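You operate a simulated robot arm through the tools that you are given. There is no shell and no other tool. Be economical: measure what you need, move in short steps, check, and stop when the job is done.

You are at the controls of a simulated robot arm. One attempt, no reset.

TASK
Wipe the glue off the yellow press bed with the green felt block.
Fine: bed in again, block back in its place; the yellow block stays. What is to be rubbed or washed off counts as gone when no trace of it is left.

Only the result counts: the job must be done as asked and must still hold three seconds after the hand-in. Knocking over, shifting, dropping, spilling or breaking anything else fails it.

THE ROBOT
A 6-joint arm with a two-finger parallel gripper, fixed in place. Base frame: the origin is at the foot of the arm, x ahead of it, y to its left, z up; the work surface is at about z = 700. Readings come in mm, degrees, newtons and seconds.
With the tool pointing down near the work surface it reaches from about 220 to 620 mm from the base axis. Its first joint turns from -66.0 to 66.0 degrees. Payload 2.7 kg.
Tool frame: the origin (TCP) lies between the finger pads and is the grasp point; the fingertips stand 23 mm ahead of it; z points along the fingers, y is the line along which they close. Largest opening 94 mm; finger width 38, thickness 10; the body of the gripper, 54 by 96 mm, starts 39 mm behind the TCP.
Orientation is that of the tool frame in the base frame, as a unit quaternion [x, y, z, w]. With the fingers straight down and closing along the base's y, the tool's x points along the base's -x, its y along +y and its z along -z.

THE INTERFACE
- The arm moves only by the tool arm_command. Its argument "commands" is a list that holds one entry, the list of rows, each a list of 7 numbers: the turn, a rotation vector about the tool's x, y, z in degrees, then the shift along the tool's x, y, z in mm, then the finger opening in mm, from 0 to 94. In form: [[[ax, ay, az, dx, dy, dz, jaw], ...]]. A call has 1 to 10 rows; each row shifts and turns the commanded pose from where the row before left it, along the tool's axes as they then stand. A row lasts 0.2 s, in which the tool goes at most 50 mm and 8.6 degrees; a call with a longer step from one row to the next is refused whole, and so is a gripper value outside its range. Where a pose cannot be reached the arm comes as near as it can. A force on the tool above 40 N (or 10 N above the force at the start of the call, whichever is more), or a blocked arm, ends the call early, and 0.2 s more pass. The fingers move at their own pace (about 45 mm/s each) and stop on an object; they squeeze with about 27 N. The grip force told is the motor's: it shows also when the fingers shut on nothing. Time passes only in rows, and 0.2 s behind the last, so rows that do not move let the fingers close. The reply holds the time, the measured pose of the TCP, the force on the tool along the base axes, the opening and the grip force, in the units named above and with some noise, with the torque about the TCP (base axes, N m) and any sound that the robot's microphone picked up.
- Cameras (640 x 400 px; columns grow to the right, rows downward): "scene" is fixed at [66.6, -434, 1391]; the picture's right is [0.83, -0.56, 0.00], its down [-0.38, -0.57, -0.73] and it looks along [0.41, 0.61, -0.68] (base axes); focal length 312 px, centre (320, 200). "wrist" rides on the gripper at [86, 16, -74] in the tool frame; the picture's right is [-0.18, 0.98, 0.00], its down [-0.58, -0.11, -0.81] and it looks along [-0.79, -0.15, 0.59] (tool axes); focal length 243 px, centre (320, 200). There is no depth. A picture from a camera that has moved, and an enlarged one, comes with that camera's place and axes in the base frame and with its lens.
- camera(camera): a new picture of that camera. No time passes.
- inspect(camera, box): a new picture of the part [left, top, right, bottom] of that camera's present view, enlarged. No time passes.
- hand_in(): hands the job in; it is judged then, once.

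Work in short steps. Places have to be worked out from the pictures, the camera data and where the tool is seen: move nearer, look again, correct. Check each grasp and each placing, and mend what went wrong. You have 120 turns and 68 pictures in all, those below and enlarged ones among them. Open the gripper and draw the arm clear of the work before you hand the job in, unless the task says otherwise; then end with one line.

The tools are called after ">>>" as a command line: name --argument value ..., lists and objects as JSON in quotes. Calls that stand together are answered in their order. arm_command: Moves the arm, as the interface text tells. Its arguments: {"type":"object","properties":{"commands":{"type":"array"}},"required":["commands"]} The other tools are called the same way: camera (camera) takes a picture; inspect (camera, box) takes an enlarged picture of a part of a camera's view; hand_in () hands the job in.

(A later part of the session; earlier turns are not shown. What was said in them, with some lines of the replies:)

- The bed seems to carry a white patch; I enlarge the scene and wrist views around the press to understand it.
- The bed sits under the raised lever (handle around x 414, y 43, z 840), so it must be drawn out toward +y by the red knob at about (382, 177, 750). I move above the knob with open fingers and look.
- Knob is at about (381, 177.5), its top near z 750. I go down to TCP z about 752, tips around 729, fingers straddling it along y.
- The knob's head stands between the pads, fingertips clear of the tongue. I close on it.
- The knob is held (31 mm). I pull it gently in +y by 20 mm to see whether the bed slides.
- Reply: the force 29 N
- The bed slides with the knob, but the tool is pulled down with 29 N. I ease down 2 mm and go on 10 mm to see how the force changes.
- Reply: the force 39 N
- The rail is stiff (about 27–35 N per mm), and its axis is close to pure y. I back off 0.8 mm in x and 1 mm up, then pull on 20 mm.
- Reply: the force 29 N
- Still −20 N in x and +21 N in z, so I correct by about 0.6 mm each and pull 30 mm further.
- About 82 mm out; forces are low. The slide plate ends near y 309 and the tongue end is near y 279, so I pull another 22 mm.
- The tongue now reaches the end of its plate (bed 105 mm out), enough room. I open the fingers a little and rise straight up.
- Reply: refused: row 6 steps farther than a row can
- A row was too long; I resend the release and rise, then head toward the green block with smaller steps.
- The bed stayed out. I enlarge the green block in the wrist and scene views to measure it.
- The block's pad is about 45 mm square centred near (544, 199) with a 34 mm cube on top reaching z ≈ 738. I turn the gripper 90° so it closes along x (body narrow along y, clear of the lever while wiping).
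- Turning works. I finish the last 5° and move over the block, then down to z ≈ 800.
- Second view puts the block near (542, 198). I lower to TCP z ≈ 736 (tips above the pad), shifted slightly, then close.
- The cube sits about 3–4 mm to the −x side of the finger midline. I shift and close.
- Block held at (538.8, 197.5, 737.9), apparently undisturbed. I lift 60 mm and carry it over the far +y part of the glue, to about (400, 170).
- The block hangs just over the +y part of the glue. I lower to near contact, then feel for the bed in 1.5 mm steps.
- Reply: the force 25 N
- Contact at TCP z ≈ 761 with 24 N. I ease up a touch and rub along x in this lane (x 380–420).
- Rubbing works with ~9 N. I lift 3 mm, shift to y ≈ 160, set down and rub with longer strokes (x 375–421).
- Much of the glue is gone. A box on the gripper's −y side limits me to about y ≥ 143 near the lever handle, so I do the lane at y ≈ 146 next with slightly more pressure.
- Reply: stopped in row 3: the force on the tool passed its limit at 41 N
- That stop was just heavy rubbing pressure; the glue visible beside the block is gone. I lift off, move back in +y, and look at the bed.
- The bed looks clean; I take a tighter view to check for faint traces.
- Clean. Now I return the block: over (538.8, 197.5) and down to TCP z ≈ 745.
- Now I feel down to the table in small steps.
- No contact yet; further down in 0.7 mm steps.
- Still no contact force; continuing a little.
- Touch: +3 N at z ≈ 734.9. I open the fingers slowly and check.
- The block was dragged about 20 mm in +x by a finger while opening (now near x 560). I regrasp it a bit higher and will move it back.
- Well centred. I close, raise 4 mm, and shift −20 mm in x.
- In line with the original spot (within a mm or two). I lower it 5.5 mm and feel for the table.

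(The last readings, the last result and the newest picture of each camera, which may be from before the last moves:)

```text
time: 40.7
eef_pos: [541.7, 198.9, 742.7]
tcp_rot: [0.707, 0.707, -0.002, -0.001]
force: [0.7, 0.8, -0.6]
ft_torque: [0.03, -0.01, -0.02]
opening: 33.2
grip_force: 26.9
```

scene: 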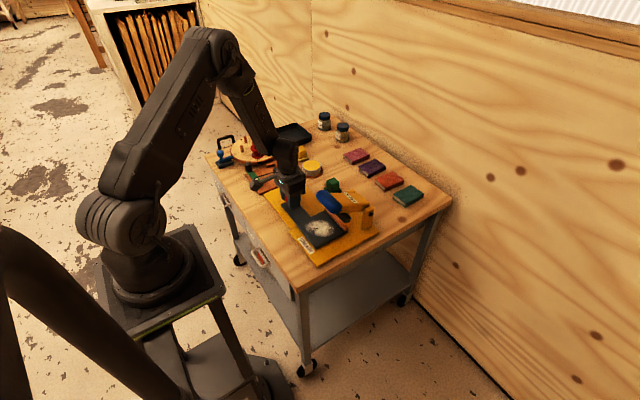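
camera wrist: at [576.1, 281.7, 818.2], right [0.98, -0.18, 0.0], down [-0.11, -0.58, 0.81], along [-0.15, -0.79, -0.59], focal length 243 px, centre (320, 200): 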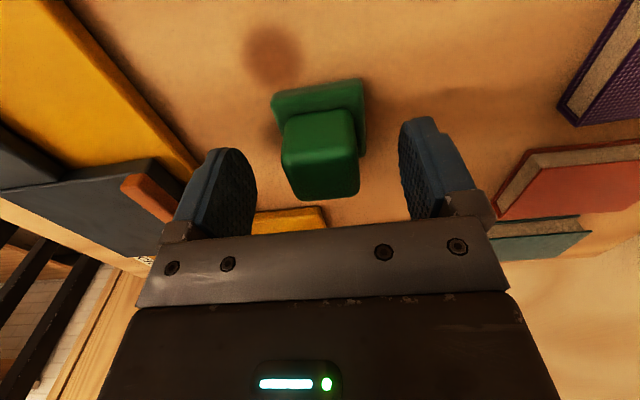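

>>> arm_command --commands '[[[0, 0, 0, 0, 0, 0.5, 20], [0, 0, 0, 0, 0, 0, 20]]]'

```text
time: 41.3
eef_pos: [540.1, 198.9, 741.9]
tcp_rot: [0.707, 0.707, -0.003, 0.0]
force: [-0.6, 0.1, -0.4]
ft_torque: [-0.02, 0.01, -0.04]
opening: 33.5
grip_force: 27.9
```

Nearly down; 0.4 mm more, then open only to 44 and look.

>>> arm_command --commands '[[[0, 0, 0, 0, 0, 0.4, 20], [0, 0, 0, 0, 0, 0, 36], [0, 0, 0, 0, 0, 0, 40], [0, 0, 0, 0, 0, 0, 44]]]'

>>> inspect --camera "scene" --box '[310, 165, 358, 195]'

>>> inspect --camera "wrist" --box '[220, 20, 420, 240]'

```text
time: 42.3
eef_pos: [540.8, 197.2, 740.9]
tcp_rot: [0.708, 0.706, -0.003, -0.001]
force: [-0.1, -0.1, 0.8]
ft_torque: [-0.03, -0.02, -0.01]
opening: 44.1
grip_force: 0.0
```

```text
13.33 times, centred on (334, 180) of scene
camera zoom: at [66.6, -434.0, 1391.0], right [0.83, -0.56, 0.0], down [-0.38, -0.57, -0.73], along [0.41, 0.61, -0.68], focal length 4156 px, centre (133, 467)
```

zoom: 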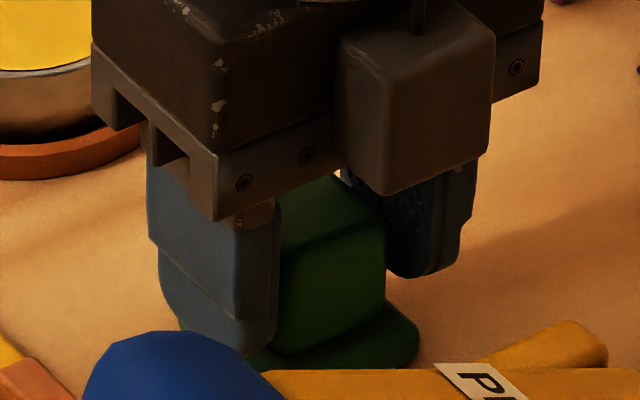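

```text
1.82 times, centred on (320, 130) of wrist
camera zoom: at [556.8, 284.3, 818.0], right [0.98, -0.18, 0.0], down [-0.11, -0.58, 0.81], along [-0.15, -0.79, -0.59], focal length 441 px, centre (320, 327)
```

zoom: 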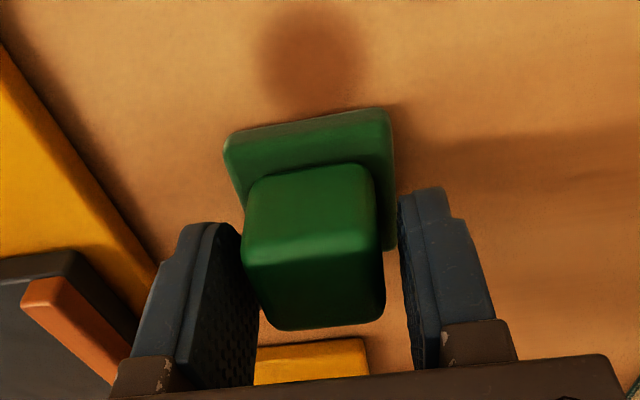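

Released and in place. I raise straight up at this opening without widening further.

>>> arm_command --commands '[[[0, 0, 0, 0, 1, -5, 46], [0, 0, 0, 0, 0, -15, 46], [0, 0, 0, 0, 0, -40, 50], [0, 0, 0, 0, 0, -40, 60], [0, 0, 0, 0, 0, 0, 60]]]'

>>> inspect --camera "scene" --box '[310, 165, 358, 195]'

```text
time: 43.5
eef_pos: [540.6, 199.6, 842.6]
tcp_rot: [0.707, 0.707, -0.001, -0.001]
force: [1.0, -0.4, -0.3]
ft_torque: [-0.01, 0.01, -0.02]
opening: 60.0
grip_force: 0.1
```

```text
13.33 times, centred on (334, 180) of scene
camera zoom: at [66.6, -434.0, 1391.0], right [0.83, -0.56, 0.0], down [-0.38, -0.57, -0.73], along [0.41, 0.61, -0.68], focal length 4156 px, centre (133, 467)
```

zoom: 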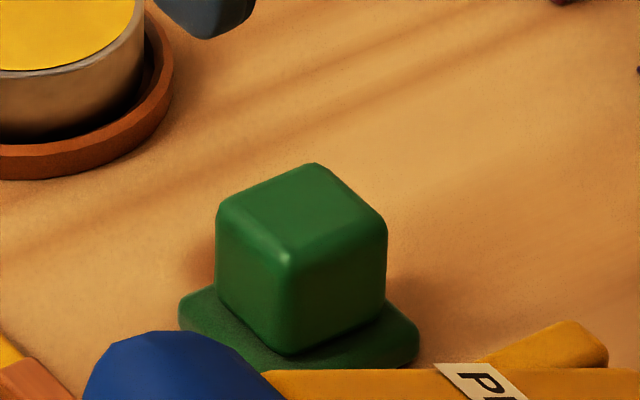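

The block matches its original picture. Now I go back over the knob at (381, 282.5), keeping this gripper orientation, to push the bed in.

>>> arm_command --commands '[[[0, 0, 0, 17, -32, 0, 70], [0, 0, 0, 17, -32, 0, 70], [0, 0, 0, 17, -32, 0, 70], [0, 0, 0, 16, -32, 0, 70], [0, 0, 0, 16, -31.5, 0, 70], [0, 0, 0, 0, 0, 30, 70], [0, 0, 0, 0, 0, 0, 70]]]'

>>> camera --camera "wrist"

>>> inspect --camera "scene" --box '[220, 130, 380, 250]'

```text
time: 45.1
eef_pos: [382.2, 281.0, 811.4]
tcp_rot: [0.708, 0.706, -0.002, 0.0]
force: [0.0, -1.0, -1.0]
ft_torque: [-0.02, 0.0, -0.05]
opening: 70.0
grip_force: 0.1
```

```text
24 pictures are left
camera wrist: at [398.9, 366.9, 887.9], right [0.98, -0.18, 0.0], down [-0.11, -0.58, 0.81], along [-0.15, -0.79, -0.59], focal length 243 px, centre (320, 200)
```

wrist: 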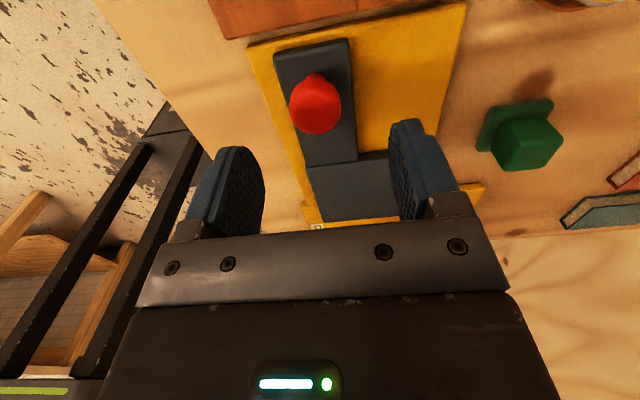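

```text
3.33 times, centred on (300, 190) of scene
camera zoom: at [66.6, -434.0, 1391.0], right [0.83, -0.56, 0.0], down [-0.38, -0.57, -0.73], along [0.41, 0.61, -0.68], focal length 1039 px, centre (387, 233)
```

zoom: 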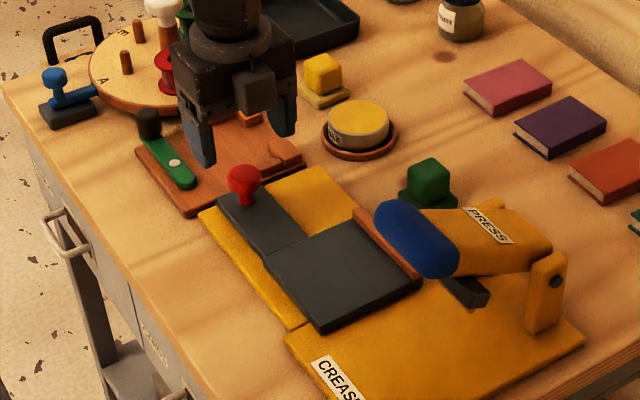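

The knob is under the gripper. I lower to z ≈ 752 with 60 mm opening and close on it.

>>> arm_command --commands '[[[0, 0, 0, 1, -1, 25, 60], [0, 0, 0, 0, 0, 25, 60], [0, 0, 0, 0, 0, 9, 60], [0, 0, 0, 0, 0, 0, 60]]]'

>>> camera --camera "wrist"

```text
time: 46.1
eef_pos: [379.9, 281.5, 752.6]
tcp_rot: [0.707, 0.707, -0.001, 0.0]
force: [0.5, 0.0, -0.1]
ft_torque: [0.03, 0.0, 0.04]
opening: 60.1
grip_force: 0.1
```

```text
22 pictures are left
camera wrist: at [397.1, 367.5, 828.5], right [0.98, -0.18, 0.0], down [-0.11, -0.58, 0.81], along [-0.15, -0.79, -0.59], focal length 243 px, centre (320, 200)
```

wrist: 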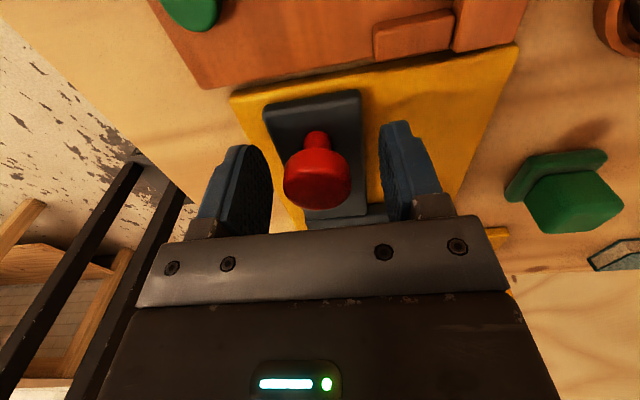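

Knob centred between the fingers; closing.

>>> arm_command --commands '[[[0, 0, 0, 0, 0, 0, 30], [0, 0, 0, 0, 0, 0, 15], [0, 0, 0, 0, 0, 0, 15], [0, 0, 0, 0, 0, 0, 15]]]'

>>> arm_command --commands '[[[0, 0, 0, -5, 0, 0, 15], [0, 0, 0, -8, 0, 0, 15], [0, 0, 0, -8, 0, 0, 15], [0, 0, 0, 0, 0, 0, 15]]]'

```text
time: 47.1
eef_pos: [379.1, 280.2, 753.4]
tcp_rot: [0.707, 0.707, -0.004, -0.001]
force: [-14.4, 1.5, 5.8]
ft_torque: [0.13, 0.27, -0.02]
opening: 31.6
grip_force: 45.0
```

```text
time: 48.1
eef_pos: [379.3, 259.2, 752.3]
tcp_rot: [0.707, 0.707, -0.004, -0.002]
force: [-20.1, 2.2, -8.3]
ft_torque: [0.3, -0.09, 0.11]
opening: 31.5
grip_force: 45.2
```

The bed slides back. I ease −0.6 mm in x and push on 40 mm.

>>> arm_command --commands '[[[0, 0, 0, 0, -0.6, 0.2, 15], [0, 0, 0, -10, 0, 0, 15], [0, 0, 0, -10, 0, 0, 15], [0, 0, 0, -10, 0, 0, 15], [0, 0, 0, -10, 0, 0, 15], [0, 0, 0, 0, 0, 0, 15]]]'

```text
time: 49.5
eef_pos: [380.3, 219.9, 753.5]
tcp_rot: [0.708, 0.707, -0.003, -0.001]
force: [-20.2, 3.2, -5.3]
ft_torque: [0.01, -0.01, 0.07]
opening: 31.4
grip_force: 45.4
```

About 43 mm remain. Another small x correction and 35 mm further, then small steps.

>>> arm_command --commands '[[[0, 0, 0, 0, -0.6, 0, 15], [0, 0, 0, -10, 0, 0, 15], [0, 0, 0, -10, 0, 0, 15], [0, 0, 0, -10, 0, 0, 15], [0, 0, 0, -5, 0, 0, 15], [0, 0, 0, 0, 0, 0, 15]]]'

>>> camera --camera "wrist"

>>> inspect --camera "scene" --box '[220, 130, 400, 270]'

```text
time: 50.9
eef_pos: [379.3, 184.0, 751.8]
tcp_rot: [0.707, 0.707, -0.002, -0.001]
force: [-7.9, 1.2, -21.9]
ft_torque: [0.12, -0.1, 0.14]
opening: 31.1
grip_force: 44.3
```

```text
21 pictures are left
camera wrist: at [395.9, 271.5, 828.5], right [0.98, -0.18, 0.0], down [-0.11, -0.58, 0.81], along [-0.15, -0.79, -0.59], focal length 243 px, centre (320, 200)
```

wrist: 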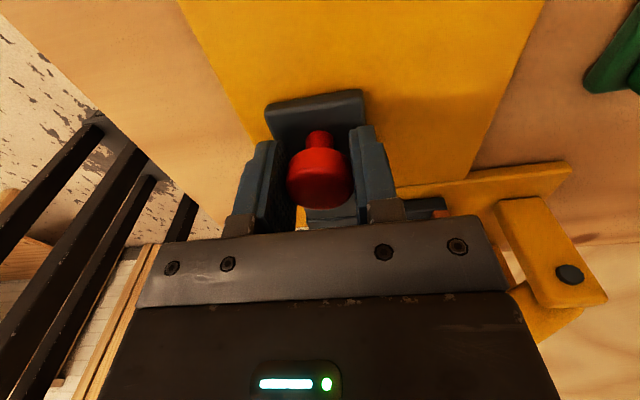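

```text
2.86 times, centred on (310, 200) of scene
camera zoom: at [66.7, -433.9, 1391.1], right [0.83, -0.56, 0.0], down [-0.38, -0.57, -0.73], along [0.41, 0.61, -0.68], focal length 890 px, centre (349, 200)
```

zoom: 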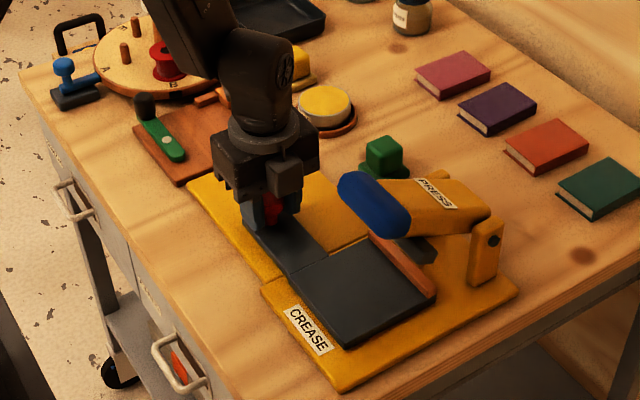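

Very near: the bed corner is still a few mm short of its first position. I go on in 2 mm steps watching the y force.

>>> arm_command --commands '[[[0, 0, 0, -2, -0.2, 0.5, 15], [0, 0, 0, -2, 0, 0, 15], [0, 0, 0, -1.5, 0, 0, 15], [0, 0, 0, -1, 0, 0, 15], [0, 0, 0, 0, 0, 0, 15]]]'

>>> inspect --camera "scene" --box '[220, 130, 400, 270]'

```text
time: 52.1
eef_pos: [378.3, 178.9, 753.0]
tcp_rot: [0.707, 0.707, -0.001, 0.0]
force: [6.3, 0.3, -31.9]
ft_torque: [0.04, -0.11, -0.01]
opening: 31.2
grip_force: 45.2
```

```text
2.86 times, centred on (310, 200) of scene
camera zoom: at [67.1, -433.8, 1391.1], right [0.83, -0.56, 0.0], down [-0.38, -0.57, -0.73], along [0.41, 0.61, -0.68], focal length 890 px, centre (349, 200)
```

zoom: 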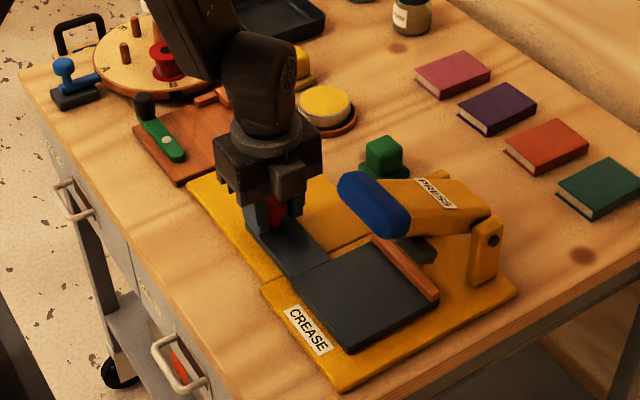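

No stop yet; the pull in z (−32 N) needs about 1 mm lower. I correct and push in 1 mm steps.

>>> arm_command --commands '[[[0, 0, 0, 0, 0, 1, 15], [0, 0, 0, -1, 0, 0, 15], [0, 0, 0, -1, 0, 0, 15], [0, 0, 0, 0, 0, 0, 15]]]'

```text
time: 53.1
eef_pos: [378.9, 177.8, 752.2]
tcp_rot: [0.707, 0.707, -0.001, -0.001]
force: [0.3, 2.3, -5.2]
ft_torque: [-0.19, 0.05, -0.11]
opening: 31.4
grip_force: 45.1
```

>>> arm_command --commands '[[[0, 0, 0, -1, 0, 0, 15], [0, 0, 0, 0, 0, 0, 15]]]'

>>> inspect --camera "scene" --box '[220, 130, 400, 270]'

```text
time: 53.7
eef_pos: [378.7, 177.4, 752.2]
tcp_rot: [0.706, 0.708, 0.0, -0.001]
force: [3.9, 1.7, -3.5]
ft_torque: [-0.03, -0.04, -0.07]
opening: 31.4
grip_force: 45.0
```

```text
2.86 times, centred on (310, 200) of scene
camera zoom: at [66.7, -433.9, 1391.1], right [0.83, -0.56, 0.0], down [-0.38, -0.57, -0.73], along [0.41, 0.61, -0.68], focal length 890 px, centre (349, 200)
```

zoom: 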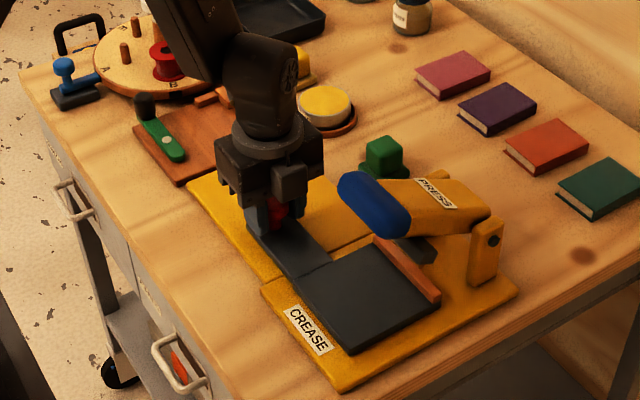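

Possibly still ~2–3 mm short compared with the first picture. I push on in 1 mm steps until it resists.

>>> arm_command --commands '[[[0, 0, 0, -1, 0, 0, 15], [0, 0, 0, -1, 0, 0, 15], [0, 0, 0, 0, 0, 0, 15]]]'

>>> inspect --camera "scene" --box '[220, 130, 400, 270]'

```text
time: 54.5
eef_pos: [378.0, 174.7, 751.7]
tcp_rot: [0.707, 0.707, 0.0, -0.001]
force: [3.7, 14.4, -2.7]
ft_torque: [-0.01, 0.02, -0.13]
opening: 31.4
grip_force: 45.0
```

```text
2.86 times, centred on (310, 200) of scene
camera zoom: at [66.7, -433.7, 1391.1], right [0.83, -0.56, 0.0], down [-0.38, -0.57, -0.73], along [0.41, 0.61, -0.68], focal length 890 px, centre (349, 200)
```

zoom: 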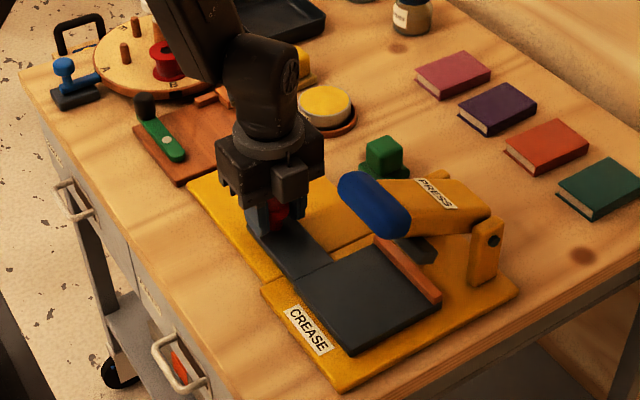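

Now +14 N in y: the bed is at its stop. I release, rise clear, and check everything.

>>> arm_command --commands '[[[0, 0, 0, 0, 0, 0, 36], [0, 0, 0, 0, 0, 0, 50], [0, 0, 0, 0, 0, 0, 50], [0, 0, 0, 0, 0, -20, 50], [0, 0, 0, 0, 0, -40, 50], [0, 0, 0, 0, 0, -45, 50], [0, 0, 0, 30, 0, -30, 80], [0, 0, 0, 40, -15, 0, 80], [0, 0, 0, 40, -15, 0, 80], [0, 0, 0, 0, 0, 0, 80]]]'

>>> inspect --camera "scene" --box '[220, 130, 400, 270]'

>>> camera --camera "scene"

```text
time: 56.7
eef_pos: [348.4, 284.7, 888.1]
tcp_rot: [0.707, 0.707, -0.001, -0.001]
force: [-0.1, -0.7, 0.0]
ft_torque: [0.04, -0.01, 0.0]
opening: 80.0
grip_force: 0.1
```

```text
2.86 times, centred on (310, 200) of scene
camera zoom: at [66.6, -434.0, 1391.0], right [0.83, -0.56, 0.0], down [-0.38, -0.57, -0.73], along [0.41, 0.61, -0.68], focal length 890 px, centre (349, 200)
```

zoom: 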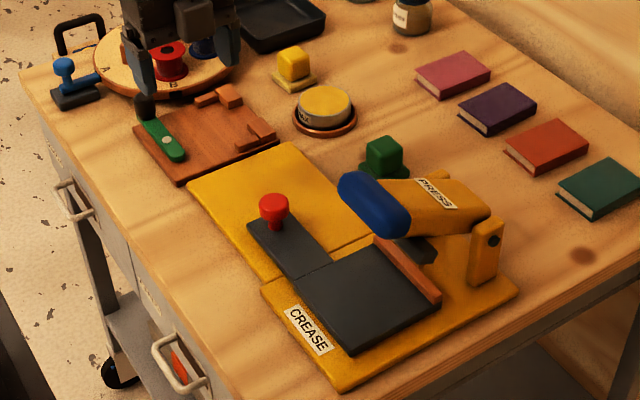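

```text
15 pictures are left
```

scene: 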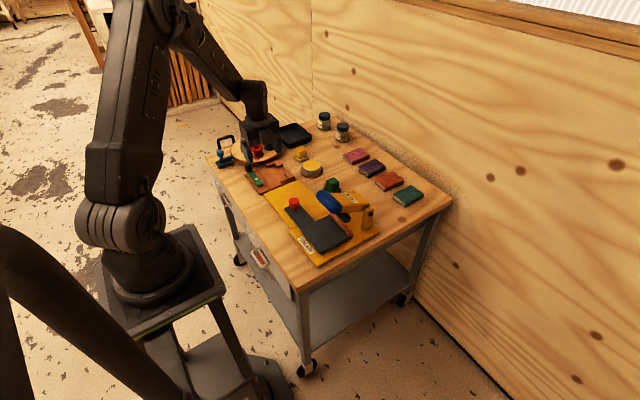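

The knob and bed match the first picture. One last tight look at the bed before handing in.

>>> inspect --camera "scene" --box '[296, 208, 352, 256]'

```text
8.33 times, centred on (324, 232) of scene
camera zoom: at [66.6, -434.0, 1391.0], right [0.83, -0.56, 0.0], down [-0.38, -0.57, -0.73], along [0.41, 0.61, -0.68], focal length 2597 px, centre (287, -67)
```

zoom: 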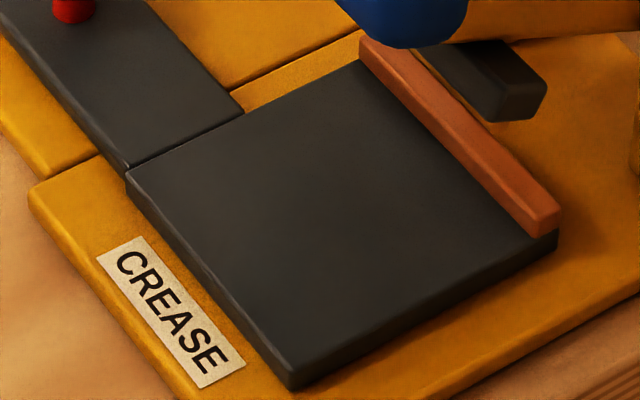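

The bed is spotless and in, the block is back, and the arm is clear with the gripper open. Handing in.

>>> hand_in

```text
The job is handed in.
```

The glue is wiped off with no trace visible in the close-up. The bed is pushed in to its stop, the green felt block is back in its place, and the yellow block was not touched. While being put down, the green block got dragged about 20 mm. I regrasped it and set it back to within about 1 mm of its first position.
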